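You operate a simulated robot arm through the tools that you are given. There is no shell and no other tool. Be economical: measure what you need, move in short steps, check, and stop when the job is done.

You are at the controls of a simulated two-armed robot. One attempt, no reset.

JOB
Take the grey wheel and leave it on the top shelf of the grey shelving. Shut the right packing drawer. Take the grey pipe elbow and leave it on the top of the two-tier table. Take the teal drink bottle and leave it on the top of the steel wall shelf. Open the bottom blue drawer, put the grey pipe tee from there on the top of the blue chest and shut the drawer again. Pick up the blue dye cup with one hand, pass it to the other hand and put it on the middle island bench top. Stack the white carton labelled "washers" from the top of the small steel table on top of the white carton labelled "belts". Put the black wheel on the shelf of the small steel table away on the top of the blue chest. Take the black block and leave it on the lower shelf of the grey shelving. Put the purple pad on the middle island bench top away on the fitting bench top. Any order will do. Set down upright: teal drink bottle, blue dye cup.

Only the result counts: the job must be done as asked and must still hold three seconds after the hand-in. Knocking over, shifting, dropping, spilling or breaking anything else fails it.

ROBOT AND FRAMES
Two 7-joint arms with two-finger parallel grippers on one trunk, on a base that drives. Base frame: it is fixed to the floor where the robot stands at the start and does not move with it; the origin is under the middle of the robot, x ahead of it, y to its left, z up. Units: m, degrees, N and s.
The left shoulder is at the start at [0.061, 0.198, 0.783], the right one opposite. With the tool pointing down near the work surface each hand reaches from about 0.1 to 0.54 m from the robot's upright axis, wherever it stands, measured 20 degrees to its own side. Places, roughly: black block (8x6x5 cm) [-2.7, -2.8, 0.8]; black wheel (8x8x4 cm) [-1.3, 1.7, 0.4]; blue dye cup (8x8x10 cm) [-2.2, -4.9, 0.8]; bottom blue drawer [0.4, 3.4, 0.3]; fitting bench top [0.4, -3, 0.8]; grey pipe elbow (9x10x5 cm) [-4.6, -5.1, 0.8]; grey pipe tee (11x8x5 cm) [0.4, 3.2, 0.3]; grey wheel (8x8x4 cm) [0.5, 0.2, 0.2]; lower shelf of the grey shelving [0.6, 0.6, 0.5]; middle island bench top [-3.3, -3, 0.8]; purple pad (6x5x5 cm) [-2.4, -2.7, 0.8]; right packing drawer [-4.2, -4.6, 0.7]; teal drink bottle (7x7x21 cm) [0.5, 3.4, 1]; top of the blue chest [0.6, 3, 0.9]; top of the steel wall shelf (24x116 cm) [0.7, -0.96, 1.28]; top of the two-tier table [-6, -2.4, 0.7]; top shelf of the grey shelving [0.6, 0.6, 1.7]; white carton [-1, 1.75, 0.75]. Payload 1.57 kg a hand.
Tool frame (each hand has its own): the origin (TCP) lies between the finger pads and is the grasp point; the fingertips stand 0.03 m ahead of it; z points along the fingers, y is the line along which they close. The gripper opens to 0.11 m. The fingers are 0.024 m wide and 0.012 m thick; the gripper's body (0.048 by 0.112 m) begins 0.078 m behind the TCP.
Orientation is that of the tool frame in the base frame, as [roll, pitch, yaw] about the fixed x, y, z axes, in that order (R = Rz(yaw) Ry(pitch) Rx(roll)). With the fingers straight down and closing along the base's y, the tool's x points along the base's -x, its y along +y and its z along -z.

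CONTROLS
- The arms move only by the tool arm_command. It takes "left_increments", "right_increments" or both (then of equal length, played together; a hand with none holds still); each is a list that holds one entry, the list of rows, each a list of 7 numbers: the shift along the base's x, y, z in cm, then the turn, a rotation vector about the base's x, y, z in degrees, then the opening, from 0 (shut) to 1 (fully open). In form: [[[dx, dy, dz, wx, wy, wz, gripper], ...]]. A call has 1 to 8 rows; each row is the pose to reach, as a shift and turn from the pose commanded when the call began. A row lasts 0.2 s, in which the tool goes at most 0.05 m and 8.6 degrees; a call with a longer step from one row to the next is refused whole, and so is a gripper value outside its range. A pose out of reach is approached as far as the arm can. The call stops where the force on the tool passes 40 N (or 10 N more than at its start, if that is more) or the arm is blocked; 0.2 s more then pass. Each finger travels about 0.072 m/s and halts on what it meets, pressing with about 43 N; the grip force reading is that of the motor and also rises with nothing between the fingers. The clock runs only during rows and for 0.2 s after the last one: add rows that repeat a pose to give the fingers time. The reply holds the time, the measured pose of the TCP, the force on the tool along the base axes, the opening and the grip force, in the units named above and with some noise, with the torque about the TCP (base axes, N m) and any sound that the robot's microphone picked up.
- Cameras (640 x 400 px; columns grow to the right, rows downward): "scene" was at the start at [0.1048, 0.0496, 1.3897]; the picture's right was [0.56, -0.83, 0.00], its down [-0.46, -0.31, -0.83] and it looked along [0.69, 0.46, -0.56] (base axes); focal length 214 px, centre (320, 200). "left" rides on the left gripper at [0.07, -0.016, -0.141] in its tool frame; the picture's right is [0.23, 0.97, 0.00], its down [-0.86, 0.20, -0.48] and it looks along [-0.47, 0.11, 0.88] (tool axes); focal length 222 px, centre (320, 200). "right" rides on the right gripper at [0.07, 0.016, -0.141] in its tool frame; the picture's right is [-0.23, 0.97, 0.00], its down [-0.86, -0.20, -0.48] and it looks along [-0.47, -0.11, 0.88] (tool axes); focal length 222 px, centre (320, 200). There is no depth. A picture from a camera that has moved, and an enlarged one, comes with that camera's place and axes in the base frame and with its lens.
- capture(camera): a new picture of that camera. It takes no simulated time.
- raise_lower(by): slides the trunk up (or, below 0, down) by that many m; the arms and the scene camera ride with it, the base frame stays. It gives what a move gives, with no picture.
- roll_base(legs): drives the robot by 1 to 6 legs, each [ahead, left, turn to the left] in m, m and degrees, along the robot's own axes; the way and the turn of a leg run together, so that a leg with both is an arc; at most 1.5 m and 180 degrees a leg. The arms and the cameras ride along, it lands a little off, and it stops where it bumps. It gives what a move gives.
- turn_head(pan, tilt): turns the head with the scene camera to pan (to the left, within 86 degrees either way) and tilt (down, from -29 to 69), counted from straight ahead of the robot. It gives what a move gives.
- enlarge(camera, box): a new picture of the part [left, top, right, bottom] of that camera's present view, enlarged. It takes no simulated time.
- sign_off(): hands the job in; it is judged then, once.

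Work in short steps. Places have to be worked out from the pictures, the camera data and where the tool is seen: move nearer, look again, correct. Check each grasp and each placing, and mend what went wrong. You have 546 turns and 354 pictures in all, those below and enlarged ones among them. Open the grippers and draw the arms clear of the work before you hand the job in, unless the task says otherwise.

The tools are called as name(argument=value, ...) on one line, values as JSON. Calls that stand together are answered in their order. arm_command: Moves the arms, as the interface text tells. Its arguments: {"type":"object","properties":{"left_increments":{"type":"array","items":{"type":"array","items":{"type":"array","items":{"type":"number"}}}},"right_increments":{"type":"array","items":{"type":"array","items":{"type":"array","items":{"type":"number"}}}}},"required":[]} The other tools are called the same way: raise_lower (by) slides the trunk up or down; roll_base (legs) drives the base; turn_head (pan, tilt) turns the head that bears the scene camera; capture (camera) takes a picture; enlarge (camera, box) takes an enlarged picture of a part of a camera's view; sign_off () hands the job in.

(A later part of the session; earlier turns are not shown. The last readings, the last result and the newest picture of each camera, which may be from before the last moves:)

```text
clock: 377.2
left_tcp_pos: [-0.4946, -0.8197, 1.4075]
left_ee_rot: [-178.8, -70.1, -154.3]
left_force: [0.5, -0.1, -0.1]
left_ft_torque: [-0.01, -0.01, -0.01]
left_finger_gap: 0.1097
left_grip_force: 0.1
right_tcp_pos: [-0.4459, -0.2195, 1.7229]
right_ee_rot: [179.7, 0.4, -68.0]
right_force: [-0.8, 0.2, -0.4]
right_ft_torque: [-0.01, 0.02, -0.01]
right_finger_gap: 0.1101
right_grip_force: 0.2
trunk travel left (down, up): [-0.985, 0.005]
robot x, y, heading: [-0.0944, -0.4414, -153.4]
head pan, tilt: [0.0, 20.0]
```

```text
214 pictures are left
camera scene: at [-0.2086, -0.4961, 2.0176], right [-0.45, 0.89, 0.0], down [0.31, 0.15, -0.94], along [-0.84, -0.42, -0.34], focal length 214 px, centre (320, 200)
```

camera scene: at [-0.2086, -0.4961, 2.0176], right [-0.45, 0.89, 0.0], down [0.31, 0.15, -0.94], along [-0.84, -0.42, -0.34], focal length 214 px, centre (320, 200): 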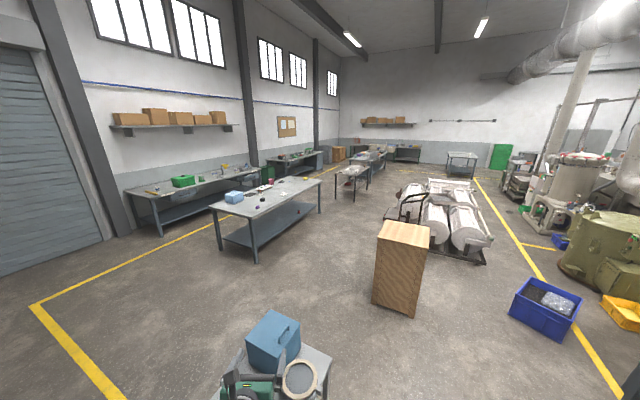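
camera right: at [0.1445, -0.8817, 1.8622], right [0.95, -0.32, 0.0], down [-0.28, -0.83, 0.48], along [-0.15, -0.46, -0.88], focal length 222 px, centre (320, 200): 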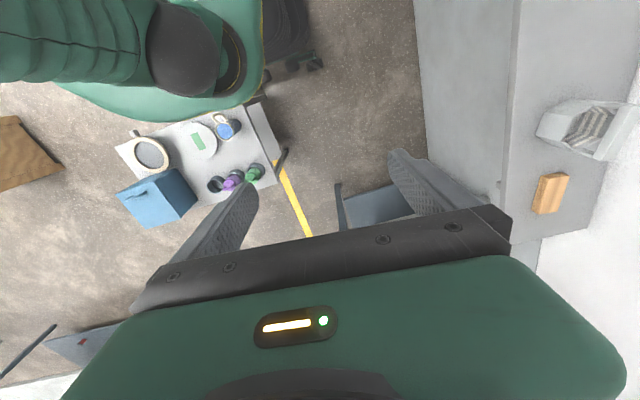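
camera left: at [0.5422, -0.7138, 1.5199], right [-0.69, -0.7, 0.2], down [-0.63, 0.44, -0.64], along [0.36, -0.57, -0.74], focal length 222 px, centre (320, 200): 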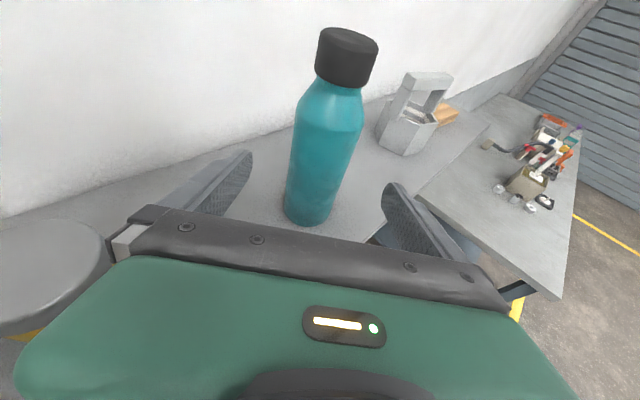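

The island bench lies ahead-left, its near corner around (-2.2, -2.6). I turn to face west, drive 1.3 m, then face south and drive toward the bench's north side.

roll_base(legs=[[0, 0, -27], [1.3, 0, 0]])

raise_lower(by=-0.3)

roll_base(legs=[[0, 0, 90], [1.4, 0, 0]])

turn_head(pan=-40, tilt=30)

capture(camera="scene")

```text
clock: 385.0
left_tcp_pos: [-1.9047, -0.6187, 1.408]
left_ee_rot: [-178.8, -70.2, 180.0]
left_force: [0.0, 0.3, -0.1]
left_ft_torque: [0.01, -0.03, -0.03]
left_finger_gap: 0.1099
left_grip_force: 0.1
right_tcp_pos: [-1.5974, -0.0972, 1.7231]
right_ee_rot: [179.6, 0.4, -93.9]
right_force: [0.4, -0.2, 0.3]
right_ft_torque: [-0.01, 0.02, 0.02]
right_finger_gap: 0.1102
right_grip_force: 0.0
trunk travel left (down, up): [-0.985, 0.005]
robot x, y, heading: [-1.3822, -0.444, -179.0]
head pan, tilt: [0.0, 20.0]
```

```text
clock: 388.0
left_tcp_pos: [-1.9057, -0.6188, 1.108]
left_ee_rot: [-178.8, -70.2, 180.0]
left_force: [0.1, -0.2, 0.4]
left_ft_torque: [0.02, 0.0, 0.01]
left_finger_gap: 0.11
left_grip_force: 0.0
right_tcp_pos: [-1.5984, -0.0974, 1.4207]
right_ee_rot: [179.8, 0.4, -93.8]
right_force: [1.4, 0.4, -0.4]
right_ft_torque: [0.02, 0.0, 0.0]
right_finger_gap: 0.11
right_grip_force: 0.0
trunk travel left (down, up): [-0.685, 0.305]
robot x, y, heading: [-1.3814, -0.4461, -179.4]
head pan, tilt: [0.0, 20.0]
```

```text
clock: 398.8
left_tcp_pos: [-1.1701, -2.3758, 1.1085]
left_ee_rot: [-178.8, -70.1, -89.2]
left_force: [-0.5, 0.1, 0.2]
left_ft_torque: [0.0, 0.02, -0.04]
left_finger_gap: 0.1095
left_grip_force: 0.0
right_tcp_pos: [-1.6945, -2.0752, 1.4217]
right_ee_rot: [179.6, 0.4, -3.1]
right_force: [-0.8, -0.2, 0.7]
right_ft_torque: [0.01, 0.04, 0.04]
right_finger_gap: 0.1101
right_grip_force: 0.0
trunk travel left (down, up): [-0.685, 0.305]
robot x, y, heading: [-1.3487, -1.8557, -88.1]
head pan, tilt: [0.0, 20.0]
```

```text
clock: 399.9
left_tcp_pos: [-1.1692, -2.3748, 1.1077]
left_ee_rot: [-178.7, -70.2, -89.2]
left_force: [-0.5, 0.1, 0.1]
left_ft_torque: [-0.02, 0.0, -0.05]
left_finger_gap: 0.1101
left_grip_force: 0.1
right_tcp_pos: [-1.6942, -2.0745, 1.4227]
right_ee_rot: [179.6, 0.4, -3.1]
right_force: [1.0, 0.1, -0.2]
right_ft_torque: [0.01, 0.0, -0.01]
right_finger_gap: 0.11
right_grip_force: 0.2
trunk travel left (down, up): [-0.685, 0.305]
robot x, y, heading: [-1.3511, -1.8466, -88.3]
head pan, tilt: [-40.0, 30.0]
```

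```text
213 pictures are left
camera scene: at [-1.4024, -1.9577, 1.7017], right [-0.78, 0.62, 0.0], down [0.31, 0.39, -0.87], along [-0.54, -0.68, -0.5], focal length 214 px, centre (320, 200)
```

scene: 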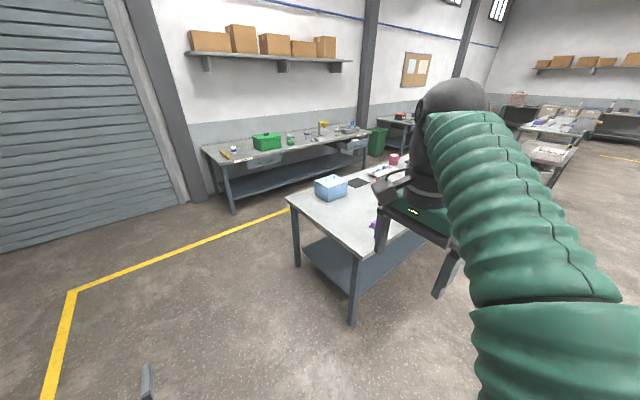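

I strafe right (west) 1.15 m in front of the bench and look at the items.

roll_base(legs=[[0, -1.15, -1.7]])

turn_head(pan=0, tilt=45)

capture(camera="scene")

capture(camera="left")

```text
clock: 405.9
left_tcp_pos: [-2.349, -2.4003, 1.1078]
left_ee_rot: [-179.1, -70.1, -90.3]
left_force: [0.7, 1.2, -0.2]
left_ft_torque: [0.01, 0.01, -0.01]
left_finger_gap: 0.1098
left_grip_force: 0.0
right_tcp_pos: [-2.8666, -2.0891, 1.4232]
right_ee_rot: [179.7, 0.4, -4.3]
right_force: [0.6, 0.3, -0.6]
right_ft_torque: [-0.02, 0.04, 0.02]
right_finger_gap: 0.1099
right_grip_force: 0.0
trunk travel left (down, up): [-0.685, 0.305]
robot x, y, heading: [-2.5204, -1.877, -89.6]
head pan, tilt: [-40.0, 30.0]
```

```text
clock: 406.9
left_tcp_pos: [-2.3517, -2.4015, 1.1095]
left_ee_rot: [-178.8, -70.1, -90.6]
left_force: [0.4, -0.2, -0.4]
left_ft_torque: [0.02, 0.02, 0.06]
left_finger_gap: 0.1103
left_grip_force: 0.0
right_tcp_pos: [-2.869, -2.0883, 1.4229]
right_ee_rot: [179.7, 0.4, -4.3]
right_force: [-0.7, -0.3, 0.0]
right_ft_torque: [0.03, 0.02, -0.02]
right_finger_gap: 0.1099
right_grip_force: 0.1
trunk travel left (down, up): [-0.685, 0.305]
robot x, y, heading: [-2.5178, -1.8724, -89.4]
head pan, tilt: [0.0, 45.0]
```

```text
212 pictures are left
camera scene: at [-2.5167, -1.9894, 1.6791], right [-1.0, -0.01, 0.0], down [-0.01, 0.71, -0.71], along [0.0, -0.71, -0.71], focal length 214 px, centre (320, 200)
```

scene: 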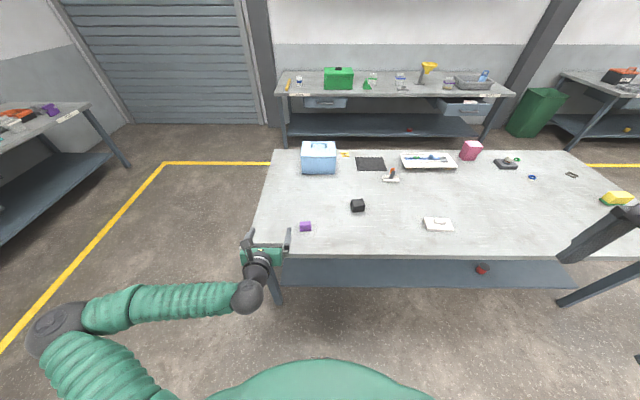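

```text
211 pictures are left
camera left: at [-2.3374, -2.2911, 1.2221], right [-0.97, -0.09, 0.21], down [-0.2, 0.74, -0.64], along [-0.1, -0.67, -0.74], focal length 222 px, centre (320, 200)
```

left: 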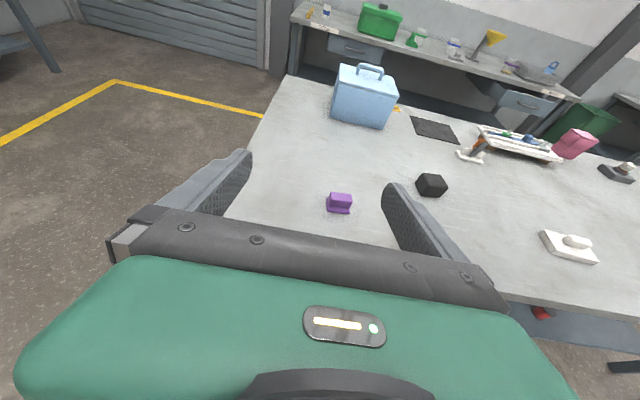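

Pad at (-2.442, -2.66), black block at (-2.72, -2.80). I flip the right hand (yaw -85°), which should give it the same low reach as the left.

arm_command(right_increments=[[[0, 0, 0, 0, 0, -8, 1], [0, 0, 0, 0, 0, -16, 1], [0, 0, 0, 0, 0, -24, 1], [0, 0, 0, 0, 0, -32, 1], [0, 0, 0, 0, 0, -40, 1], [0, 0, 0, 0, 0, -48, 1], [0, 0, 0, 0, 0, -56, 1], [0, 0, 0, 0, 0, -64, 1]]])

arm_command(right_increments=[[[2, -2, 0, 0, 0, -8, 1], [4, -4, 0, 0, 0, -16, 1], [6, -6, 0, 0, 0, -21, 1], [8, -9, -2, 0, 0, -21, 1], [10, -12, -4, 0, 0, -21, 1]]])

capture(camera="scene")

```text
clock: 408.7
left_tcp_pos: [-2.351, -2.4004, 1.1074]
left_ee_rot: [-178.8, -70.1, -90.6]
left_force: [0.4, -0.5, -0.2]
left_ft_torque: [-0.01, -0.02, 0.01]
left_finger_gap: 0.1101
left_grip_force: 0.0
right_tcp_pos: [-2.8695, -2.09, 1.4196]
right_ee_rot: [179.5, 0.4, -68.5]
right_force: [0.4, -0.6, 0.2]
right_ft_torque: [0.0, -0.02, -0.02]
right_finger_gap: 0.1103
right_grip_force: 0.1
trunk travel left (down, up): [-0.685, 0.305]
robot x, y, heading: [-2.5231, -1.874, -89.3]
head pan, tilt: [0.0, 45.0]
```

```text
clock: 409.9
left_tcp_pos: [-2.3514, -2.4005, 1.1081]
left_ee_rot: [-178.8, -70.1, -90.5]
left_force: [0.0, -1.2, 0.5]
left_ft_torque: [-0.03, -0.01, 0.03]
left_finger_gap: 0.1101
left_grip_force: 0.2
right_tcp_pos: [-2.768, -2.2096, 1.3825]
right_ee_rot: [179.6, 0.6, -89.4]
right_force: [0.6, 0.1, 0.1]
right_ft_torque: [0.01, -0.03, -0.03]
right_finger_gap: 0.1098
right_grip_force: 0.1
right hand out of reach, approached as far as the arm can: row 1
trunk travel left (down, up): [-0.685, 0.305]
robot x, y, heading: [-2.5131, -1.8748, -89.8]
head pan, tilt: [0.0, 45.0]
```

```text
210 pictures are left
camera scene: at [-2.5159, -1.9921, 1.6788], right [-1.0, -0.01, 0.0], down [-0.01, 0.71, -0.71], along [0.0, -0.7, -0.71], focal length 214 px, centre (320, 200)
```

scene: 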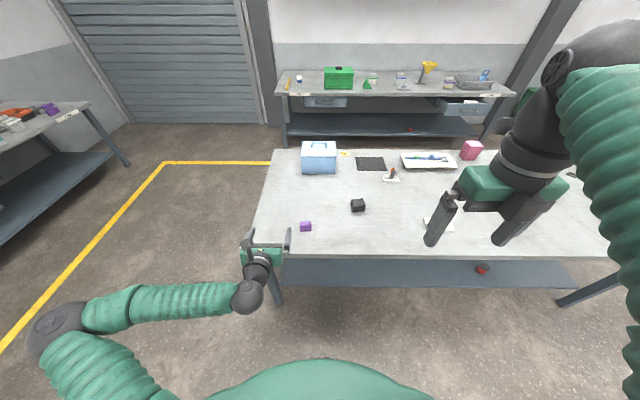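

The right hand is flipped. I lower it and tilt it 30° forward.

arm_command(right_increments=[[[0, 0, -4, -5, 0, 0, 1], [1, 0, -8, -10, 0, 0, 1], [2, 0, -12, -15, 0, 0, 1], [3, 0, -16, -20, 0, 0, 1], [4, 0, -20, -25, 0, 0, 1], [5, -2, -24, -30, 0, 0, 1], [6, -4, -28, -30, 0, 0, 1]]])

roll_base(legs=[[0.22, 0.18, 0]])

capture(camera="right")

capture(camera="scene")

```text
clock: 411.5
left_tcp_pos: [-2.3513, -2.4, 1.1073]
left_ee_rot: [-179.0, -70.1, -90.4]
left_force: [0.5, 0.5, 0.7]
left_ft_torque: [0.0, 0.0, 0.01]
left_finger_gap: 0.1103
left_grip_force: 0.0
right_tcp_pos: [-2.7088, -2.2606, 1.1125]
right_ee_rot: [179.2, -29.5, -89.2]
right_force: [-0.6, -0.1, -0.3]
right_ft_torque: [0.02, -0.03, -0.01]
right_finger_gap: 0.1098
right_grip_force: 0.0
right hand out of reach, approached as far as the arm can: row 2, 3, 4, 5, 6, 7
trunk travel left (down, up): [-0.685, 0.305]
robot x, y, heading: [-2.5169, -1.8719, -89.4]
head pan, tilt: [0.0, 45.0]
```

```text
clock: 413.5
left_tcp_pos: [-2.1787, -2.6182, 1.1086]
left_ee_rot: [-177.6, -70.2, -91.4]
left_force: [0.6, -0.6, 0.1]
left_ft_torque: [-0.01, 0.04, 0.01]
left_finger_gap: 0.1101
left_grip_force: 0.2
right_tcp_pos: [-2.5357, -2.4802, 1.112]
right_ee_rot: [179.7, -29.5, -89.2]
right_force: [0.3, -0.2, -0.6]
right_ft_torque: [0.03, -0.03, 0.05]
right_finger_gap: 0.11
right_grip_force: 0.0
trunk travel left (down, up): [-0.685, 0.305]
robot x, y, heading: [-2.3388, -2.0971, -89.7]
head pan, tilt: [0.0, 45.0]
```

```text
209 pictures are left
camera right: at [-2.5501, -2.4717, 1.2704], right [-0.98, 0.19, -0.11], down [0.19, 0.98, -0.01], along [0.1, -0.03, -0.99], focal length 222 px, centre (320, 200)
```

right: 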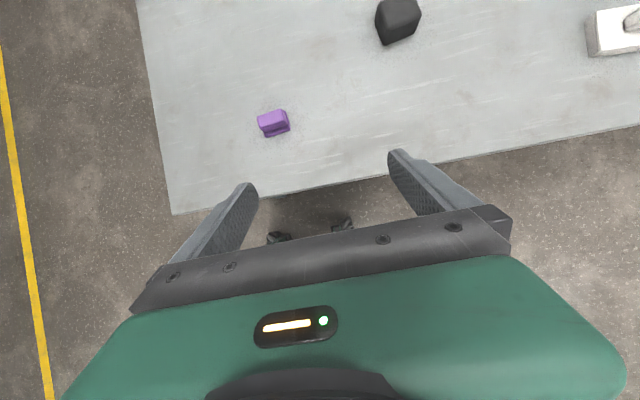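

```text
208 pictures are left
camera scene: at [-2.3489, -2.2066, 1.6791], right [-1.0, -0.01, -0.01], down [0.0, 0.71, -0.71], along [0.01, -0.71, -0.71], focal length 214 px, centre (320, 200)
```

scene: 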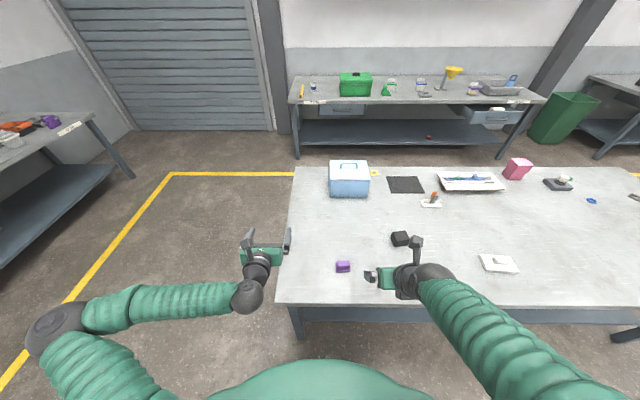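

The pad reads (-2.437, -2.663). I bring the right hand over it.

arm_command(right_increments=[[[1.4, -2.6, -2.5, 0, 0, 0, 1], [2.8, -5.2, -5, 0, 0, 0, 1], [4.2, -7.8, -7.5, 0, 0, 0, 1], [5.6, -10.4, -10, 0, 0, 0, 1], [7, -13, -13, 0, 0, 0, 1], [8.5, -15.6, -16, 0, 0, 0, 1], [9.9, -17.5, -19, 0, 0, 0, 1]]])

capture(camera="right")

```text
clock: 415.1
left_tcp_pos: [-2.1707, -2.6198, 1.1078]
left_ee_rot: [-178.8, -70.2, -90.4]
left_force: [-0.3, -0.2, -0.2]
left_ft_torque: [-0.02, 0.0, -0.04]
left_finger_gap: 0.1101
left_grip_force: 0.0
right_tcp_pos: [-2.4644, -2.5772, 1.0343]
right_ee_rot: [179.7, -29.7, -89.8]
right_force: [0.5, -0.1, -0.3]
right_ft_torque: [0.03, 0.01, -0.01]
right_finger_gap: 0.1098
right_grip_force: 0.0
right hand out of reach, approached as far as the arm can: row 4, 5, 6, 7
trunk travel left (down, up): [-0.685, 0.305]
robot x, y, heading: [-2.3361, -2.0937, -89.4]
head pan, tilt: [0.0, 45.0]
```

```text
207 pictures are left
camera right: at [-2.4782, -2.5681, 1.1914], right [-0.97, 0.2, -0.11], down [0.2, 0.98, -0.01], along [0.1, -0.03, -0.99], focal length 222 px, centre (320, 200)
```

right: 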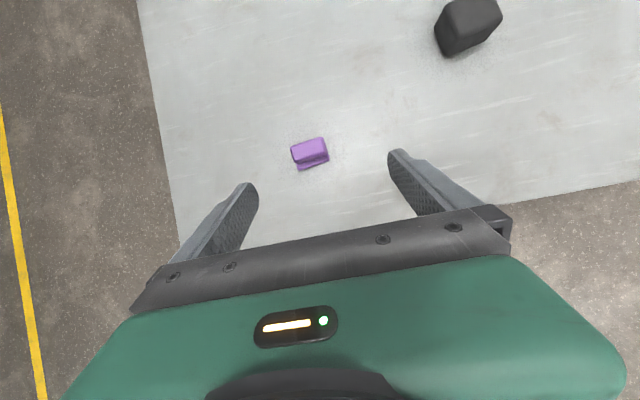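

The right arm is at a limit here; I lower the trunk 0.18 m instead, lifting the left hand meanwhile, and try again.

arm_command(left_increments=[[[0, 0, 4, 0, 0, 0, 1], [0, 0, 8, 0, 0, 0, 1], [0, 0, 12, 0, 0, 0, 1], [0, 0, 15, 0, 0, 0, 1]]])

raise_lower(by=-0.12)

arm_command(right_increments=[[[0.8, -2.5, 0, 0, 0, 0, 1], [1.6, -5, 0, 0, 0, 0, 1], [2.6, -8, 0, 0, 0, 0, 1], [2.6, -8, 0, 0, 0, 0, 1]]])

capture(camera="scene")

```text
clock: 416.1
left_tcp_pos: [-2.1716, -2.6176, 1.2587]
left_ee_rot: [-178.9, -70.0, -90.3]
left_force: [1.1, 0.4, -0.1]
left_ft_torque: [-0.05, -0.02, -0.02]
left_finger_gap: 0.1103
left_grip_force: 0.0
right_tcp_pos: [-2.4603, -2.5762, 1.0338]
right_ee_rot: [179.8, -29.8, -89.5]
right_force: [0.0, -0.1, 0.2]
right_ft_torque: [-0.04, 0.02, -0.03]
right_finger_gap: 0.1098
right_grip_force: 0.2
trunk travel left (down, up): [-0.685, 0.305]
robot x, y, heading: [-2.3396, -2.0913, -89.3]
head pan, tilt: [0.0, 45.0]
```

```text
clock: 417.6
left_tcp_pos: [-2.1706, -2.6178, 1.1378]
left_ee_rot: [-179.0, -70.1, -90.2]
left_force: [-0.4, 0.2, -0.2]
left_ft_torque: [-0.03, -0.02, 0.0]
left_finger_gap: 0.11
left_grip_force: 0.0
right_tcp_pos: [-2.4532, -2.582, 0.9384]
right_ee_rot: [-176.4, -32.3, -91.6]
right_force: [0.3, -0.6, -0.5]
right_ft_torque: [-0.04, -0.01, 0.0]
right_finger_gap: 0.1101
right_grip_force: 0.1
trunk travel left (down, up): [-0.565, 0.425]
robot x, y, heading: [-2.3416, -2.0938, -89.3]
head pan, tilt: [0.0, 45.0]
```

```text
clock: 418.8
left_tcp_pos: [-2.1715, -2.6172, 1.1363]
left_ee_rot: [-179.0, -70.1, -90.2]
left_force: [0.0, -0.1, 0.8]
left_ft_torque: [0.01, -0.03, -0.02]
left_finger_gap: 0.11
left_grip_force: 0.0
right_tcp_pos: [-2.4482, -2.6095, 0.972]
right_ee_rot: [-175.7, -32.7, -91.9]
right_force: [-0.2, -0.3, 0.1]
right_ft_torque: [-0.03, 0.05, 0.01]
right_finger_gap: 0.11
right_grip_force: 0.0
right hand out of reach, approached as far as the arm can: row 1, 2, 3, 4
trunk travel left (down, up): [-0.565, 0.425]
robot x, y, heading: [-2.3388, -2.0942, -89.2]
head pan, tilt: [0.0, 45.0]
stopped in row 4 (right hand): the arm was blocked; the commanded pose is now the measured one
```

```text
206 pictures are left
camera scene: at [-2.3368, -2.2087, 1.5579], right [-1.0, -0.01, 0.0], down [-0.01, 0.71, -0.71], along [0.01, -0.71, -0.71], focal length 214 px, centre (320, 200)
```

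scene: 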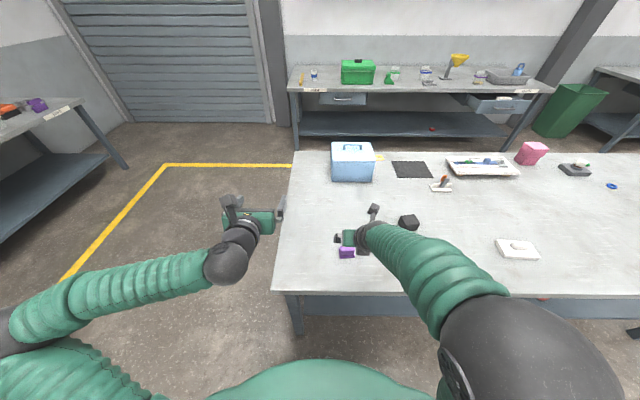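

The right arm keeps its elbow up, so I use that: raise the hand, lower the trunk 0.2 m, and edge the base 5 cm closer.

arm_command(right_increments=[[[0, 2, 4, 0, 0, 0, 1], [0, 3, 8, 0, 0, 0, 1], [0, 4, 12, 0, 0, 0, 1], [0, 4, 15, 0, 0, 0, 1]]])

raise_lower(by=-0.18)

roll_base(legs=[[0.05, 0, -0.5]])

capture(camera="right")

```text
clock: 419.8
left_tcp_pos: [-2.17, -2.6172, 1.1376]
left_ee_rot: [-179.0, -70.3, -90.4]
left_force: [-0.1, 0.6, 0.4]
left_ft_torque: [-0.03, 0.0, 0.03]
left_finger_gap: 0.1098
left_grip_force: 0.1
right_tcp_pos: [-2.4535, -2.5747, 1.1077]
right_ee_rot: [-171.9, -29.8, -93.4]
right_force: [0.8, 0.8, 0.1]
right_ft_torque: [0.03, 0.04, 0.02]
right_finger_gap: 0.11
right_grip_force: 0.1
right hand out of reach, approached as far as the arm can: row 4
trunk travel left (down, up): [-0.565, 0.425]
robot x, y, heading: [-2.3433, -2.0931, -89.2]
head pan, tilt: [0.0, 45.0]
```

```text
clock: 421.6
left_tcp_pos: [-2.1723, -2.6179, 0.96]
left_ee_rot: [-179.1, -70.2, -90.2]
left_force: [-0.2, -0.1, 0.4]
left_ft_torque: [0.03, 0.02, 0.0]
left_finger_gap: 0.1101
left_grip_force: 0.0
right_tcp_pos: [-2.4603, -2.5778, 0.9158]
right_ee_rot: [-168.5, -27.4, -95.7]
right_force: [0.0, -0.6, 0.7]
right_ft_torque: [0.04, -0.01, 0.0]
right_finger_gap: 0.1099
right_grip_force: 0.1
trunk travel left (down, up): [-0.39, 0.6]
robot x, y, heading: [-2.3407, -2.0943, -89.5]
head pan, tilt: [0.0, 45.0]
stopped: the arm was blocked; the commanded pose is now the measured one
```

```text
clock: 422.5
left_tcp_pos: [-2.1757, -2.6691, 0.9622]
left_ee_rot: [-178.8, -70.1, -90.7]
left_force: [0.2, -0.1, -0.8]
left_ft_torque: [0.0, 0.05, 0.03]
left_finger_gap: 0.11
left_grip_force: 0.1
right_tcp_pos: [-2.4629, -2.6265, 0.921]
right_ee_rot: [-168.7, -27.6, -95.8]
right_force: [0.1, -0.7, -0.6]
right_ft_torque: [0.03, -0.01, 0.01]
right_finger_gap: 0.1102
right_grip_force: 0.0
trunk travel left (down, up): [-0.39, 0.6]
robot x, y, heading: [-2.3416, -2.1422, -89.8]
head pan, tilt: [0.0, 45.0]
```

```text
205 pictures are left
camera right: at [-2.5046, -2.6214, 1.0741], right [-0.94, 0.21, -0.27], down [0.2, 0.98, 0.06], along [0.28, 0.0, -0.96], focal length 222 px, centre (320, 200)
```

right: 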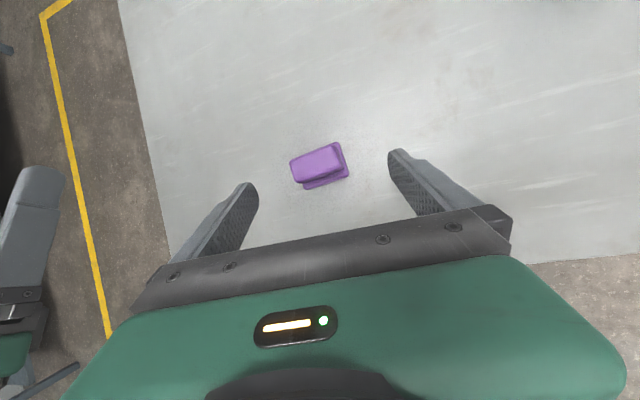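

The pad still reads (-2.44, -2.662). I straighten the hand and go down over it.

arm_command(right_increments=[[[1, -1.5, 0, 0.3, 4, -2, 1], [2.3, -3.5, 0, 0.5, 7.6, -4, 1], [2.3, -3.5, -3, 0.5, 7.6, -4, 1]]])

capture(camera="right")

```text
clock: 423.0
left_tcp_pos: [-2.176, -2.6667, 0.9629]
left_ee_rot: [-178.9, -70.2, -90.7]
left_force: [-0.3, 0.4, 0.1]
left_ft_torque: [0.0, 0.0, -0.01]
left_finger_gap: 0.1098
left_grip_force: 0.0
right_tcp_pos: [-2.4588, -2.6504, 0.9221]
right_ee_rot: [-164.5, -25.5, -99.5]
right_force: [0.0, 0.9, -0.6]
right_ft_torque: [-0.01, -0.02, 0.02]
right_finger_gap: 0.11
right_grip_force: 0.0
right hand out of reach, approached as far as the arm can: row 2
trunk travel left (down, up): [-0.39, 0.6]
robot x, y, heading: [-2.3385, -2.1426, -89.8]
head pan, tilt: [0.0, 45.0]
stopped in row 2 (right hand): the arm was blocked; the commanded pose is now the measured one
```

```text
204 pictures are left
camera right: at [-2.5116, -2.6472, 1.0729], right [-0.91, 0.25, -0.33], down [0.23, 0.97, 0.09], along [0.35, 0.01, -0.94], focal length 222 px, centre (320, 200)
```

right: 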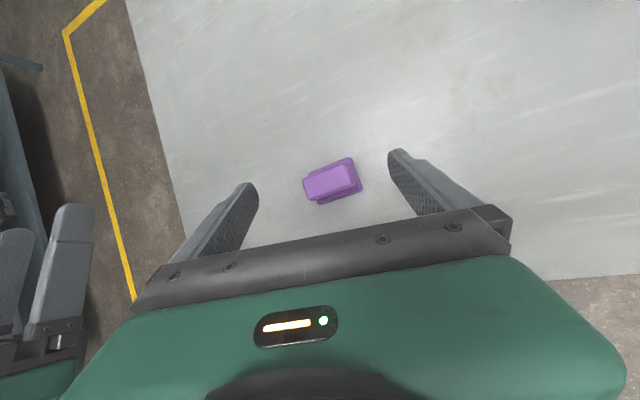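

The arm seems to be mid-way between postures. I lift it clear and let it settle with a corrected orientation.

arm_command(right_increments=[[[0, 2, 3, 0, 2, -1, 1], [0, 4, 6, 0, 4, -2, 1], [0, 6, 9, 0, 6, -3, 1], [0, 8, 12, 0, 8, -4, 1], [0, 8, 12, 0, 10, -5, 1], [0, 8, 12, 0, 10, -5, 1]]])

capture(camera="scene")

```text
clock: 423.7
left_tcp_pos: [-2.1764, -2.6674, 0.965]
left_ee_rot: [-178.8, -70.2, -90.8]
left_force: [-0.5, 0.6, -0.5]
left_ft_torque: [0.0, -0.02, 0.0]
left_finger_gap: 0.1099
left_grip_force: 0.1
right_tcp_pos: [-2.4795, -2.6206, 0.9587]
right_ee_rot: [-161.3, -20.9, -102.3]
right_force: [-0.4, 0.7, 0.0]
right_ft_torque: [-0.02, -0.02, 0.05]
right_finger_gap: 0.11
right_grip_force: 0.1
right hand out of reach, approached as far as the arm can: row 2, 3
trunk travel left (down, up): [-0.39, 0.6]
robot x, y, heading: [-2.3397, -2.1423, -89.7]
head pan, tilt: [0.0, 45.0]
stopped in row 3 (right hand): the arm was blocked; the commanded pose is now the measured one
```

```text
203 pictures are left
camera scene: at [-2.3384, -2.2577, 1.3841], right [-1.0, 0.0, 0.0], down [0.0, 0.71, -0.71], along [0.0, -0.71, -0.71], focal length 214 px, centre (320, 200)
```

scene: 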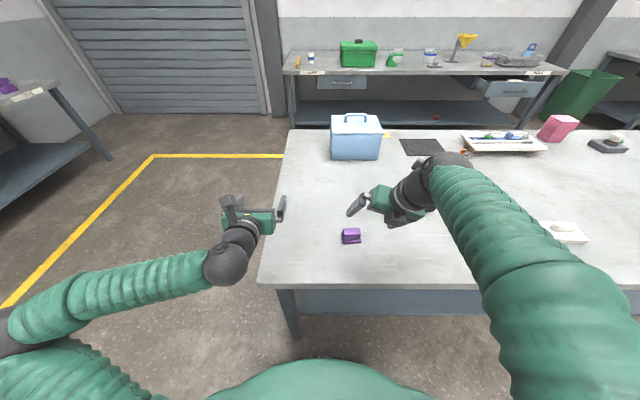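

I back away from the bench to re-pose the right arm in free space (it will also be needed for the hand-over).

roll_base(legs=[[-0.7, 0, 0]])

arm_command(right_increments=[[[-2, 0, -3, -4, 4, 2, 1], [-4, 0, -6, -8, 8, 4, 1], [-6, 0, -9, -12, 12, 6, 1], [-8, 0, -12, -16, 14, 8, 1], [-8, 0, -16, -20, 14, 10, 1], [-8, 0, -20, -24, 14, 12, 1], [-8, 0, -24, -24, 14, 12, 1], [-8, 0, -28, -24, 14, 12, 1]]])

capture(camera="scene")

```text
clock: 427.5
left_tcp_pos: [-2.1761, -1.9624, 0.9647]
left_ee_rot: [-178.9, -70.3, -90.6]
left_force: [-0.6, 0.6, 0.1]
left_ft_torque: [-0.04, 0.0, -0.02]
left_finger_gap: 0.11
left_grip_force: 0.2
right_tcp_pos: [-2.4792, -1.9168, 0.9593]
right_ee_rot: [-161.3, -21.0, -102.4]
right_force: [0.6, 0.0, -0.1]
right_ft_torque: [-0.03, 0.02, -0.01]
right_finger_gap: 0.1098
right_grip_force: 0.2
trunk travel left (down, up): [-0.39, 0.6]
robot x, y, heading: [-2.3392, -1.4388, -89.9]
head pan, tilt: [0.0, 45.0]
```

```text
clock: 429.3
left_tcp_pos: [-2.1768, -1.9632, 0.9638]
left_ee_rot: [-178.8, -70.2, -90.8]
left_force: [-0.2, 0.4, -0.5]
left_ft_torque: [-0.03, 0.01, 0.02]
left_finger_gap: 0.1099
left_grip_force: 0.2
right_tcp_pos: [-2.5589, -1.9181, 0.6796]
right_ee_rot: [-177.0, -45.3, -81.2]
right_force: [-1.5, -0.1, -0.1]
right_ft_torque: [0.06, 0.04, 0.0]
right_finger_gap: 0.1099
right_grip_force: 0.1
trunk travel left (down, up): [-0.39, 0.6]
robot x, y, heading: [-2.3437, -1.4425, -89.9]
head pan, tilt: [0.0, 45.0]
```

```text
202 pictures are left
camera scene: at [-2.3402, -1.5562, 1.3842], right [-1.0, 0.0, 0.0], down [0.0, 0.71, -0.7], along [0.0, -0.7, -0.71], focal length 214 px, centre (320, 200)
```

scene: 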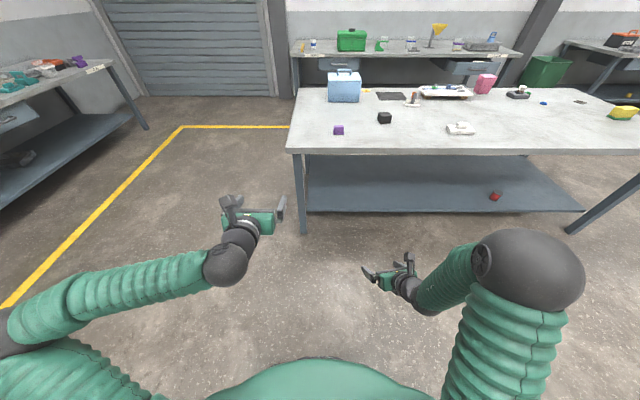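

Now the right arm is in the good posture. I square its orientation and raise it for the bench.

arm_command(right_increments=[[[0, 0, 4, 0, 0, -4, 1], [0, 0, 8, 0, 0, -8, 1], [0, 0, 12, 0, 0, -8.5, 1], [0, 0, 16, 0, 0, -8.5, 1], [0, 0, 20, 0, 0, -8.5, 1], [0, 0, 24, 0, 0, -8.5, 1]]])

roll_base(legs=[[0.62, 0.0, 0]])

capture(camera="right")

```text
clock: 430.7
left_tcp_pos: [-2.1757, -1.9624, 0.9652]
left_ee_rot: [-178.9, -70.2, -90.6]
left_force: [-0.2, -0.7, 0.1]
left_ft_torque: [0.01, -0.02, 0.02]
left_finger_gap: 0.1099
left_grip_force: 0.0
right_tcp_pos: [-2.5581, -1.9199, 0.9203]
right_ee_rot: [-177.0, -45.5, -89.8]
right_force: [0.5, 0.3, 0.7]
right_ft_torque: [0.02, -0.03, 0.0]
right_finger_gap: 0.1099
right_grip_force: 0.1
trunk travel left (down, up): [-0.39, 0.6]
robot x, y, heading: [-2.3404, -1.4391, -89.6]
head pan, tilt: [0.0, 45.0]
```

```text
clock: 434.3
left_tcp_pos: [-2.171, -2.594, 0.9646]
left_ee_rot: [-178.9, -70.3, -90.4]
left_force: [0.7, -0.1, -0.4]
left_ft_torque: [0.0, 0.02, 0.0]
left_finger_gap: 0.1099
left_grip_force: 0.1
right_tcp_pos: [-2.5532, -2.553, 0.9169]
right_ee_rot: [-177.0, -45.4, -89.5]
right_force: [0.5, -0.2, 0.5]
right_ft_torque: [-0.01, 0.0, 0.01]
right_finger_gap: 0.1099
right_grip_force: 0.0
trunk travel left (down, up): [-0.39, 0.6]
robot x, y, heading: [-2.3336, -2.0748, -89.7]
head pan, tilt: [0.0, 45.0]
```

```text
201 pictures are left
camera right: at [-2.5769, -2.5027, 1.068], right [-0.97, 0.11, -0.2], down [0.17, 0.95, -0.27], along [0.16, -0.29, -0.94], focal length 222 px, centre (320, 200)
```

right: 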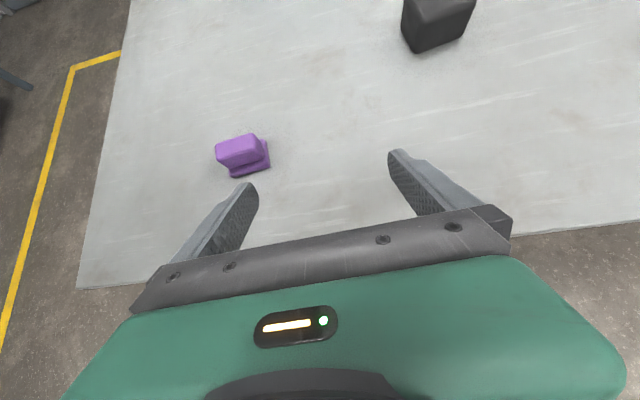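

The pad is at (-2.439, -2.658). I move over and descend around it.

arm_command(right_increments=[[[4, -2, 0, 0, 0, 0, 1], [8, -4, 0, 0, 0, 0, 1], [11.4, -6.5, 0, 0, 0, 0, 1], [11.4, -9, -2, 0, 0, 0, 1], [11.4, -10.3, -4, 0, 0, 0, 1]]])

capture(camera="right")

```text
clock: 435.4
left_tcp_pos: [-2.1717, -2.5938, 0.965]
left_ee_rot: [-178.8, -70.2, -90.4]
left_force: [0.1, 0.3, 0.0]
left_ft_torque: [0.03, 0.01, -0.02]
left_finger_gap: 0.1101
left_grip_force: 0.1
right_tcp_pos: [-2.4439, -2.6511, 0.9232]
right_ee_rot: [-165.2, -47.4, -98.2]
right_force: [0.1, -0.2, -0.8]
right_ft_torque: [-0.02, -0.02, -0.02]
right_finger_gap: 0.1103
right_grip_force: 0.0
trunk travel left (down, up): [-0.39, 0.6]
robot x, y, heading: [-2.3359, -2.0736, -89.5]
head pan, tilt: [0.0, 45.0]
stopped in row 5 (right hand): the arm was blocked; the commanded pose is now the measured one
```

```text
200 pictures are left
camera right: at [-2.4874, -2.5938, 1.0658], right [-0.94, 0.11, -0.34], down [0.21, 0.94, -0.28], along [0.28, -0.33, -0.9], focal length 222 px, centre (320, 200)
```

right: 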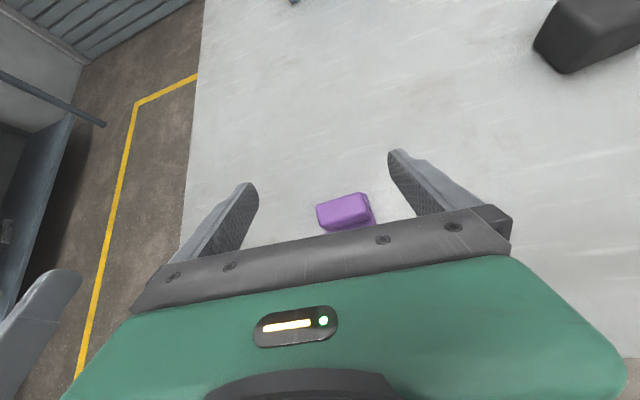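

The arm jams when reaching too far inward. I move the hand back out, square it, and shift the base left instead.

arm_command(right_increments=[[[-3, 2, 2, 0.3, 2, 0, 1], [-6, 4, 4, 0.6, 4, 0, 1], [-9, 6, 5, 1, 6, 0, 1], [-11.4, 8, 5, 1, 8, 0, 1], [-11.4, 8, 5, 1, 8, 0, 1]]])

roll_base(legs=[[0, 0.125, 0]])

capture(camera="right")

```text
clock: 436.8
left_tcp_pos: [-2.1706, -2.5915, 0.9658]
left_ee_rot: [-178.9, -70.5, -90.4]
left_force: [0.5, 0.2, -0.5]
left_ft_torque: [-0.01, 0.02, -0.04]
left_finger_gap: 0.11
left_grip_force: 0.0
right_tcp_pos: [-2.56, -2.5752, 0.9399]
right_ee_rot: [-170.8, -42.6, -93.7]
right_force: [0.0, 0.2, 0.5]
right_ft_torque: [0.03, 0.0, 0.0]
right_finger_gap: 0.1102
right_grip_force: 0.1
trunk travel left (down, up): [-0.39, 0.6]
robot x, y, heading: [-2.3382, -2.0731, -89.6]
head pan, tilt: [0.0, 45.0]
stopped in row 5 (right hand): the arm was blocked; the commanded pose is now the measured one
```

```text
clock: 438.1
left_tcp_pos: [-2.0488, -2.5911, 0.9661]
left_ee_rot: [-178.2, -70.4, -90.9]
left_force: [-0.2, 0.4, -0.2]
left_ft_torque: [0.04, -0.02, -0.04]
left_finger_gap: 0.1101
left_grip_force: 0.2
right_tcp_pos: [-2.4414, -2.5743, 0.9372]
right_ee_rot: [-170.0, -42.4, -94.2]
right_force: [-0.1, 0.0, 0.5]
right_ft_torque: [0.03, 0.01, -0.01]
right_finger_gap: 0.1101
right_grip_force: 0.0
trunk travel left (down, up): [-0.39, 0.6]
robot x, y, heading: [-2.2121, -2.0732, -89.3]
head pan, tilt: [0.0, 45.0]
```

```text
199 pictures are left
camera right: at [-2.4775, -2.5315, 1.0865], right [-0.95, 0.13, -0.28], down [0.19, 0.96, -0.2], along [0.24, -0.24, -0.94], focal length 222 px, centre (320, 200)
```

right: 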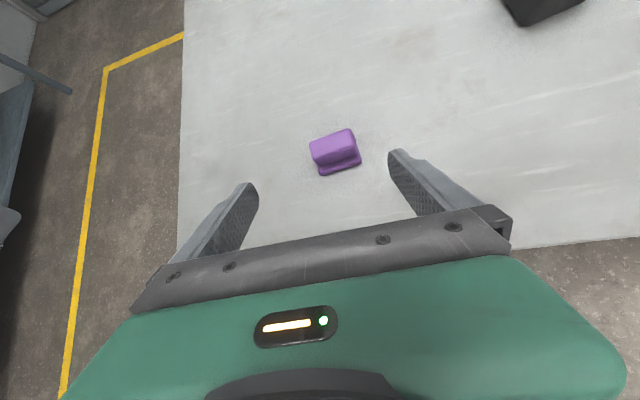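

I check with the scene camera whether the right elbow touches the bench.

turn_head(pan=-35, tilt=50)

capture(camera="scene")

```text
clock: 439.1
left_tcp_pos: [-2.0412, -2.5909, 0.9646]
left_ee_rot: [-179.7, -70.4, -89.5]
left_force: [-0.6, -0.6, 1.0]
left_ft_torque: [0.01, 0.0, 0.04]
left_finger_gap: 0.1099
left_grip_force: 0.2
right_tcp_pos: [-2.4313, -2.5741, 0.9379]
right_ee_rot: [-170.8, -42.5, -93.7]
right_force: [1.4, -1.3, 0.2]
right_ft_torque: [0.03, 0.0, -0.05]
right_finger_gap: 0.1097
right_grip_force: 0.1
trunk travel left (down, up): [-0.39, 0.6]
robot x, y, heading: [-2.213, -2.0753, -89.5]
head pan, tilt: [-35.0, 50.0]
```

```text
198 pictures are left
camera scene: at [-2.2507, -2.1678, 1.3777], right [-0.83, 0.56, 0.0], down [0.43, 0.63, -0.64], along [-0.37, -0.53, -0.77], focal length 214 px, centre (320, 200)
```

scene: 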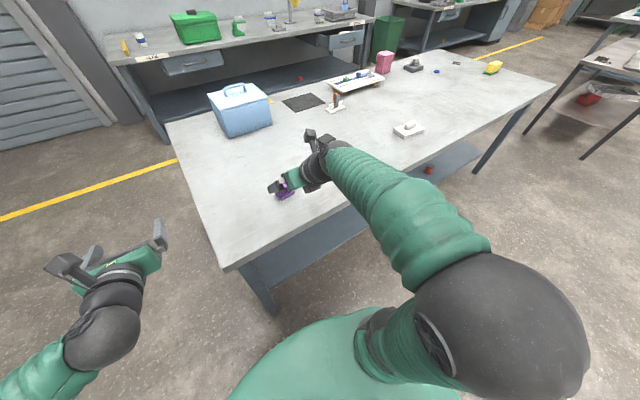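

The elbow is up again because the hand was above shoulder height. I back off, re-pose low, and this time raise the trunk rather than the hand.

roll_base(legs=[[-0.6, 0, 0]])

arm_command(right_increments=[[[0, 0, -4, 0, 0, 0, 1], [0, 0, -8, 0, 0, 0, 1], [0, 0, -12, 0, 0, 0, 1], [0, 0, -16, -1, 2, 2, 1], [0, 0, -20, -2, 4, 4, 1], [0, 0, -24, -2, 7, 4, 1], [0, 0, -26, -2, 7, 4, 1], [0, 0, -26, -2, 7, 4, 1]]])

raise_lower(by=0.3)

capture(camera="scene")

```text
clock: 442.5
left_tcp_pos: [-2.0486, -1.9819, 0.9638]
left_ee_rot: [-179.3, -70.4, -89.3]
left_force: [-0.1, -0.9, 0.8]
left_ft_torque: [0.01, 0.01, 0.04]
left_finger_gap: 0.1097
left_grip_force: 0.0
right_tcp_pos: [-2.4411, -1.9689, 0.9386]
right_ee_rot: [-170.6, -42.3, -93.6]
right_force: [-0.7, 0.7, 0.1]
right_ft_torque: [0.04, -0.02, -0.01]
right_finger_gap: 0.1101
right_grip_force: 0.0
trunk travel left (down, up): [-0.39, 0.6]
robot x, y, heading: [-2.2225, -1.4641, -88.9]
head pan, tilt: [-35.0, 50.0]
```

```text
clock: 444.3
left_tcp_pos: [-2.0474, -1.9816, 0.9657]
left_ee_rot: [-179.2, -70.4, -89.4]
left_force: [0.3, -0.3, 0.6]
left_ft_torque: [0.03, 0.02, 0.01]
left_finger_gap: 0.1103
left_grip_force: 0.1
right_tcp_pos: [-2.4408, -1.9682, 0.6781]
right_ee_rot: [179.8, -44.2, -82.8]
right_force: [0.7, 0.7, 0.0]
right_ft_torque: [-0.03, 0.01, 0.0]
right_finger_gap: 0.1099
right_grip_force: 0.0
trunk travel left (down, up): [-0.39, 0.6]
robot x, y, heading: [-2.2239, -1.4634, -88.9]
head pan, tilt: [-35.0, 50.0]
```

```text
clock: 447.3
left_tcp_pos: [-2.0469, -1.9825, 1.2656]
left_ee_rot: [-179.1, -70.4, -89.4]
left_force: [0.1, 0.0, 0.1]
left_ft_torque: [0.02, 0.04, 0.01]
left_finger_gap: 0.1101
left_grip_force: 0.1
right_tcp_pos: [-2.4405, -1.9688, 0.9784]
right_ee_rot: [179.8, -44.2, -82.9]
right_force: [-0.4, -0.3, 0.3]
right_ft_torque: [-0.01, -0.02, -0.02]
right_finger_gap: 0.1099
right_grip_force: 0.1
trunk travel left (down, up): [-0.69, 0.3]
robot x, y, heading: [-2.2171, -1.4626, -88.9]
head pan, tilt: [-35.0, 50.0]
```

```text
197 pictures are left
camera scene: at [-2.2636, -1.5627, 1.6774], right [-0.83, 0.56, 0.0], down [0.43, 0.64, -0.64], along [-0.36, -0.53, -0.77], focal length 214 px, centre (320, 200)
```

scene: 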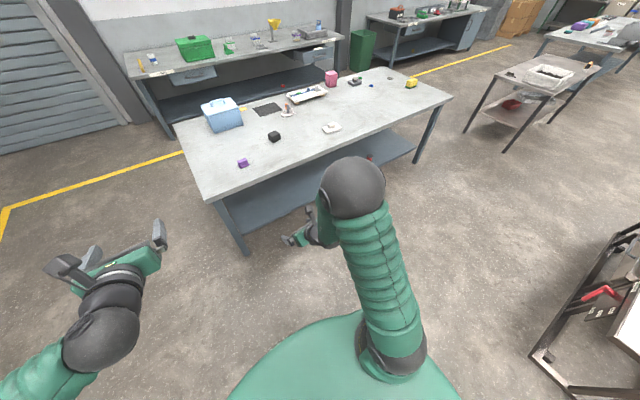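

Good posture. I drive in again and check the view.

roll_base(legs=[[0.62, 0, -1]])

capture(camera="right")

```text
clock: 450.8
left_tcp_pos: [-2.0519, -2.5978, 1.2657]
left_ee_rot: [-179.2, -70.4, -90.5]
left_force: [0.2, 0.3, 0.2]
left_ft_torque: [-0.01, -0.02, 0.01]
left_finger_gap: 0.11
left_grip_force: 0.0
right_tcp_pos: [-2.4441, -2.5769, 0.979]
right_ee_rot: [179.8, -44.1, -84.0]
right_force: [-0.5, 0.0, -0.1]
right_ft_torque: [-0.01, 0.03, -0.01]
right_finger_gap: 0.11
right_grip_force: 0.1
trunk travel left (down, up): [-0.69, 0.3]
robot x, y, heading: [-2.2207, -2.0792, -90.1]
head pan, tilt: [-35.0, 50.0]
```

```text
196 pictures are left
camera right: at [-2.4639, -2.5302, 1.1301], right [-0.99, 0.06, -0.16], down [0.1, 0.96, -0.25], along [0.13, -0.26, -0.95], focal length 222 px, centre (320, 200)
```

right: 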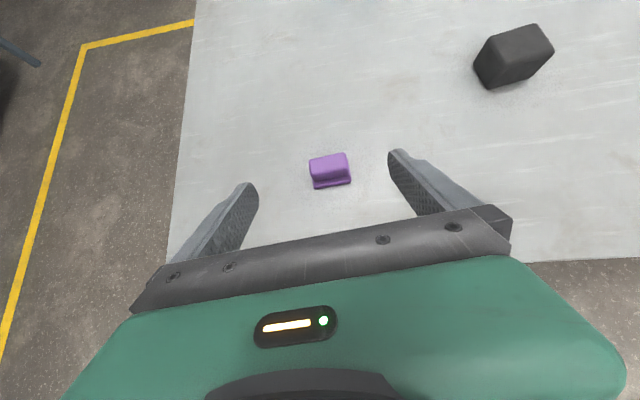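

I descend to the pad.

arm_command(right_increments=[[[0, -2, -3, 0, 0, 0, 1], [0.3, -4, -6, 0, 0, 0, 1], [0.3, -6, -9, 0, 0, 0, 1], [0.3, -7.8, -11.5, 0, 0, 0, 1]]])

capture(camera="right")

```text
clock: 451.8
left_tcp_pos: [-2.0516, -2.5987, 1.2651]
left_ee_rot: [-179.2, -70.3, -90.6]
left_force: [0.4, -0.6, 0.1]
left_ft_torque: [-0.04, -0.01, 0.0]
left_finger_gap: 0.1099
left_grip_force: 0.2
right_tcp_pos: [-2.4426, -2.6551, 0.8636]
right_ee_rot: [179.8, -44.1, -84.0]
right_force: [0.7, -0.1, 0.1]
right_ft_torque: [0.02, 0.01, 0.02]
right_finger_gap: 0.1103
right_grip_force: 0.0
trunk travel left (down, up): [-0.69, 0.3]
robot x, y, heading: [-2.2146, -2.0756, -89.7]
head pan, tilt: [-35.0, 50.0]
```

```text
195 pictures are left
camera right: at [-2.4623, -2.6087, 1.0148], right [-0.99, 0.06, -0.16], down [0.1, 0.96, -0.25], along [0.13, -0.26, -0.95], focal length 222 px, centre (320, 200)
```

right: 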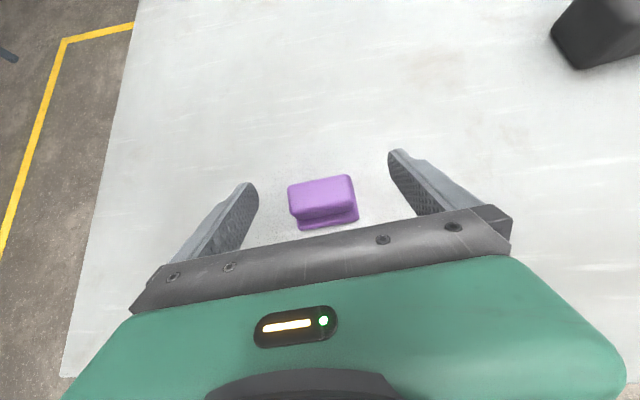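

Centred. I descend until contact, relieve and close.

arm_command(right_increments=[[[0, 0.2, -1, 0, 0, 0, 1], [0, 0.2, -2, 0, 0, 0, 1], [0, 0.2, -3, 0, 0, 0, 1]]])

arm_command(right_increments=[[[0, 0, 0.3, 0, 0, 0, 0.6], [0, 0, 0.3, 0, 0, 0, 0.2], [0, 0, 0.3, 0, 0, 0, 0], [0, 0, 0.3, 0, 0, 0, 0], [0, 0, 0.3, 0, 0, 0, 0]]])

arm_command(right_increments=[[[0, 0, 2, 0, 0, 0, 0], [0, 0, 5, 0, 0, 0, 0], [0, 0, 8, 0, 0, 0, 0]]])

capture(camera="right")

```text
clock: 452.6
left_tcp_pos: [-2.0517, -2.5972, 1.2662]
left_ee_rot: [-179.1, -70.4, -90.4]
left_force: [0.1, 0.5, 0.0]
left_ft_torque: [-0.02, 0.01, 0.03]
left_finger_gap: 0.1101
left_grip_force: 0.1
right_tcp_pos: [-2.4421, -2.6524, 0.8351]
right_ee_rot: [179.7, -44.2, -84.0]
right_force: [-0.7, 0.4, -0.7]
right_ft_torque: [-0.01, -0.02, 0.0]
right_finger_gap: 0.11
right_grip_force: 0.1
trunk travel left (down, up): [-0.69, 0.3]
robot x, y, heading: [-2.2168, -2.0762, -89.8]
head pan, tilt: [-35.0, 50.0]
```

```text
clock: 453.8
left_tcp_pos: [-2.0521, -2.5975, 1.2651]
left_ee_rot: [-179.2, -70.4, -90.6]
left_force: [-0.2, -0.5, -0.9]
left_ft_torque: [-0.02, -0.02, 0.02]
left_finger_gap: 0.11
left_grip_force: 0.1
right_tcp_pos: [-2.4418, -2.6527, 0.8372]
right_ee_rot: [179.8, -44.1, -84.1]
right_force: [0.7, -0.3, 0.4]
right_ft_torque: [0.01, -0.02, 0.0]
right_finger_gap: 0.0588
right_grip_force: 43.3
trunk travel left (down, up): [-0.69, 0.3]
robot x, y, heading: [-2.2171, -2.0806, -90.0]
head pan, tilt: [-35.0, 50.0]
```

```text
clock: 454.6
left_tcp_pos: [-2.0523, -2.5969, 1.2658]
left_ee_rot: [-179.2, -70.5, -90.5]
left_force: [0.2, -0.2, -0.5]
left_ft_torque: [0.0, 0.0, -0.03]
left_finger_gap: 0.1102
left_grip_force: 0.0
right_tcp_pos: [-2.4413, -2.6514, 0.9195]
right_ee_rot: [179.8, -43.9, -84.0]
right_force: [0.2, 0.7, -0.2]
right_ft_torque: [-0.04, -0.03, 0.01]
right_finger_gap: 0.0587
right_grip_force: 42.7
trunk travel left (down, up): [-0.69, 0.3]
robot x, y, heading: [-2.2193, -2.0774, -90.2]
head pan, tilt: [-35.0, 50.0]
```

```text
194 pictures are left
camera right: at [-2.4613, -2.6054, 1.0705], right [-0.99, 0.06, -0.16], down [0.1, 0.96, -0.25], along [0.13, -0.26, -0.95], focal length 222 px, centre (320, 200)
```

right: 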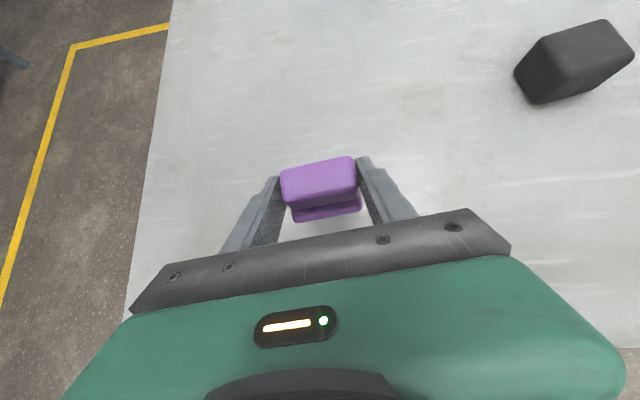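

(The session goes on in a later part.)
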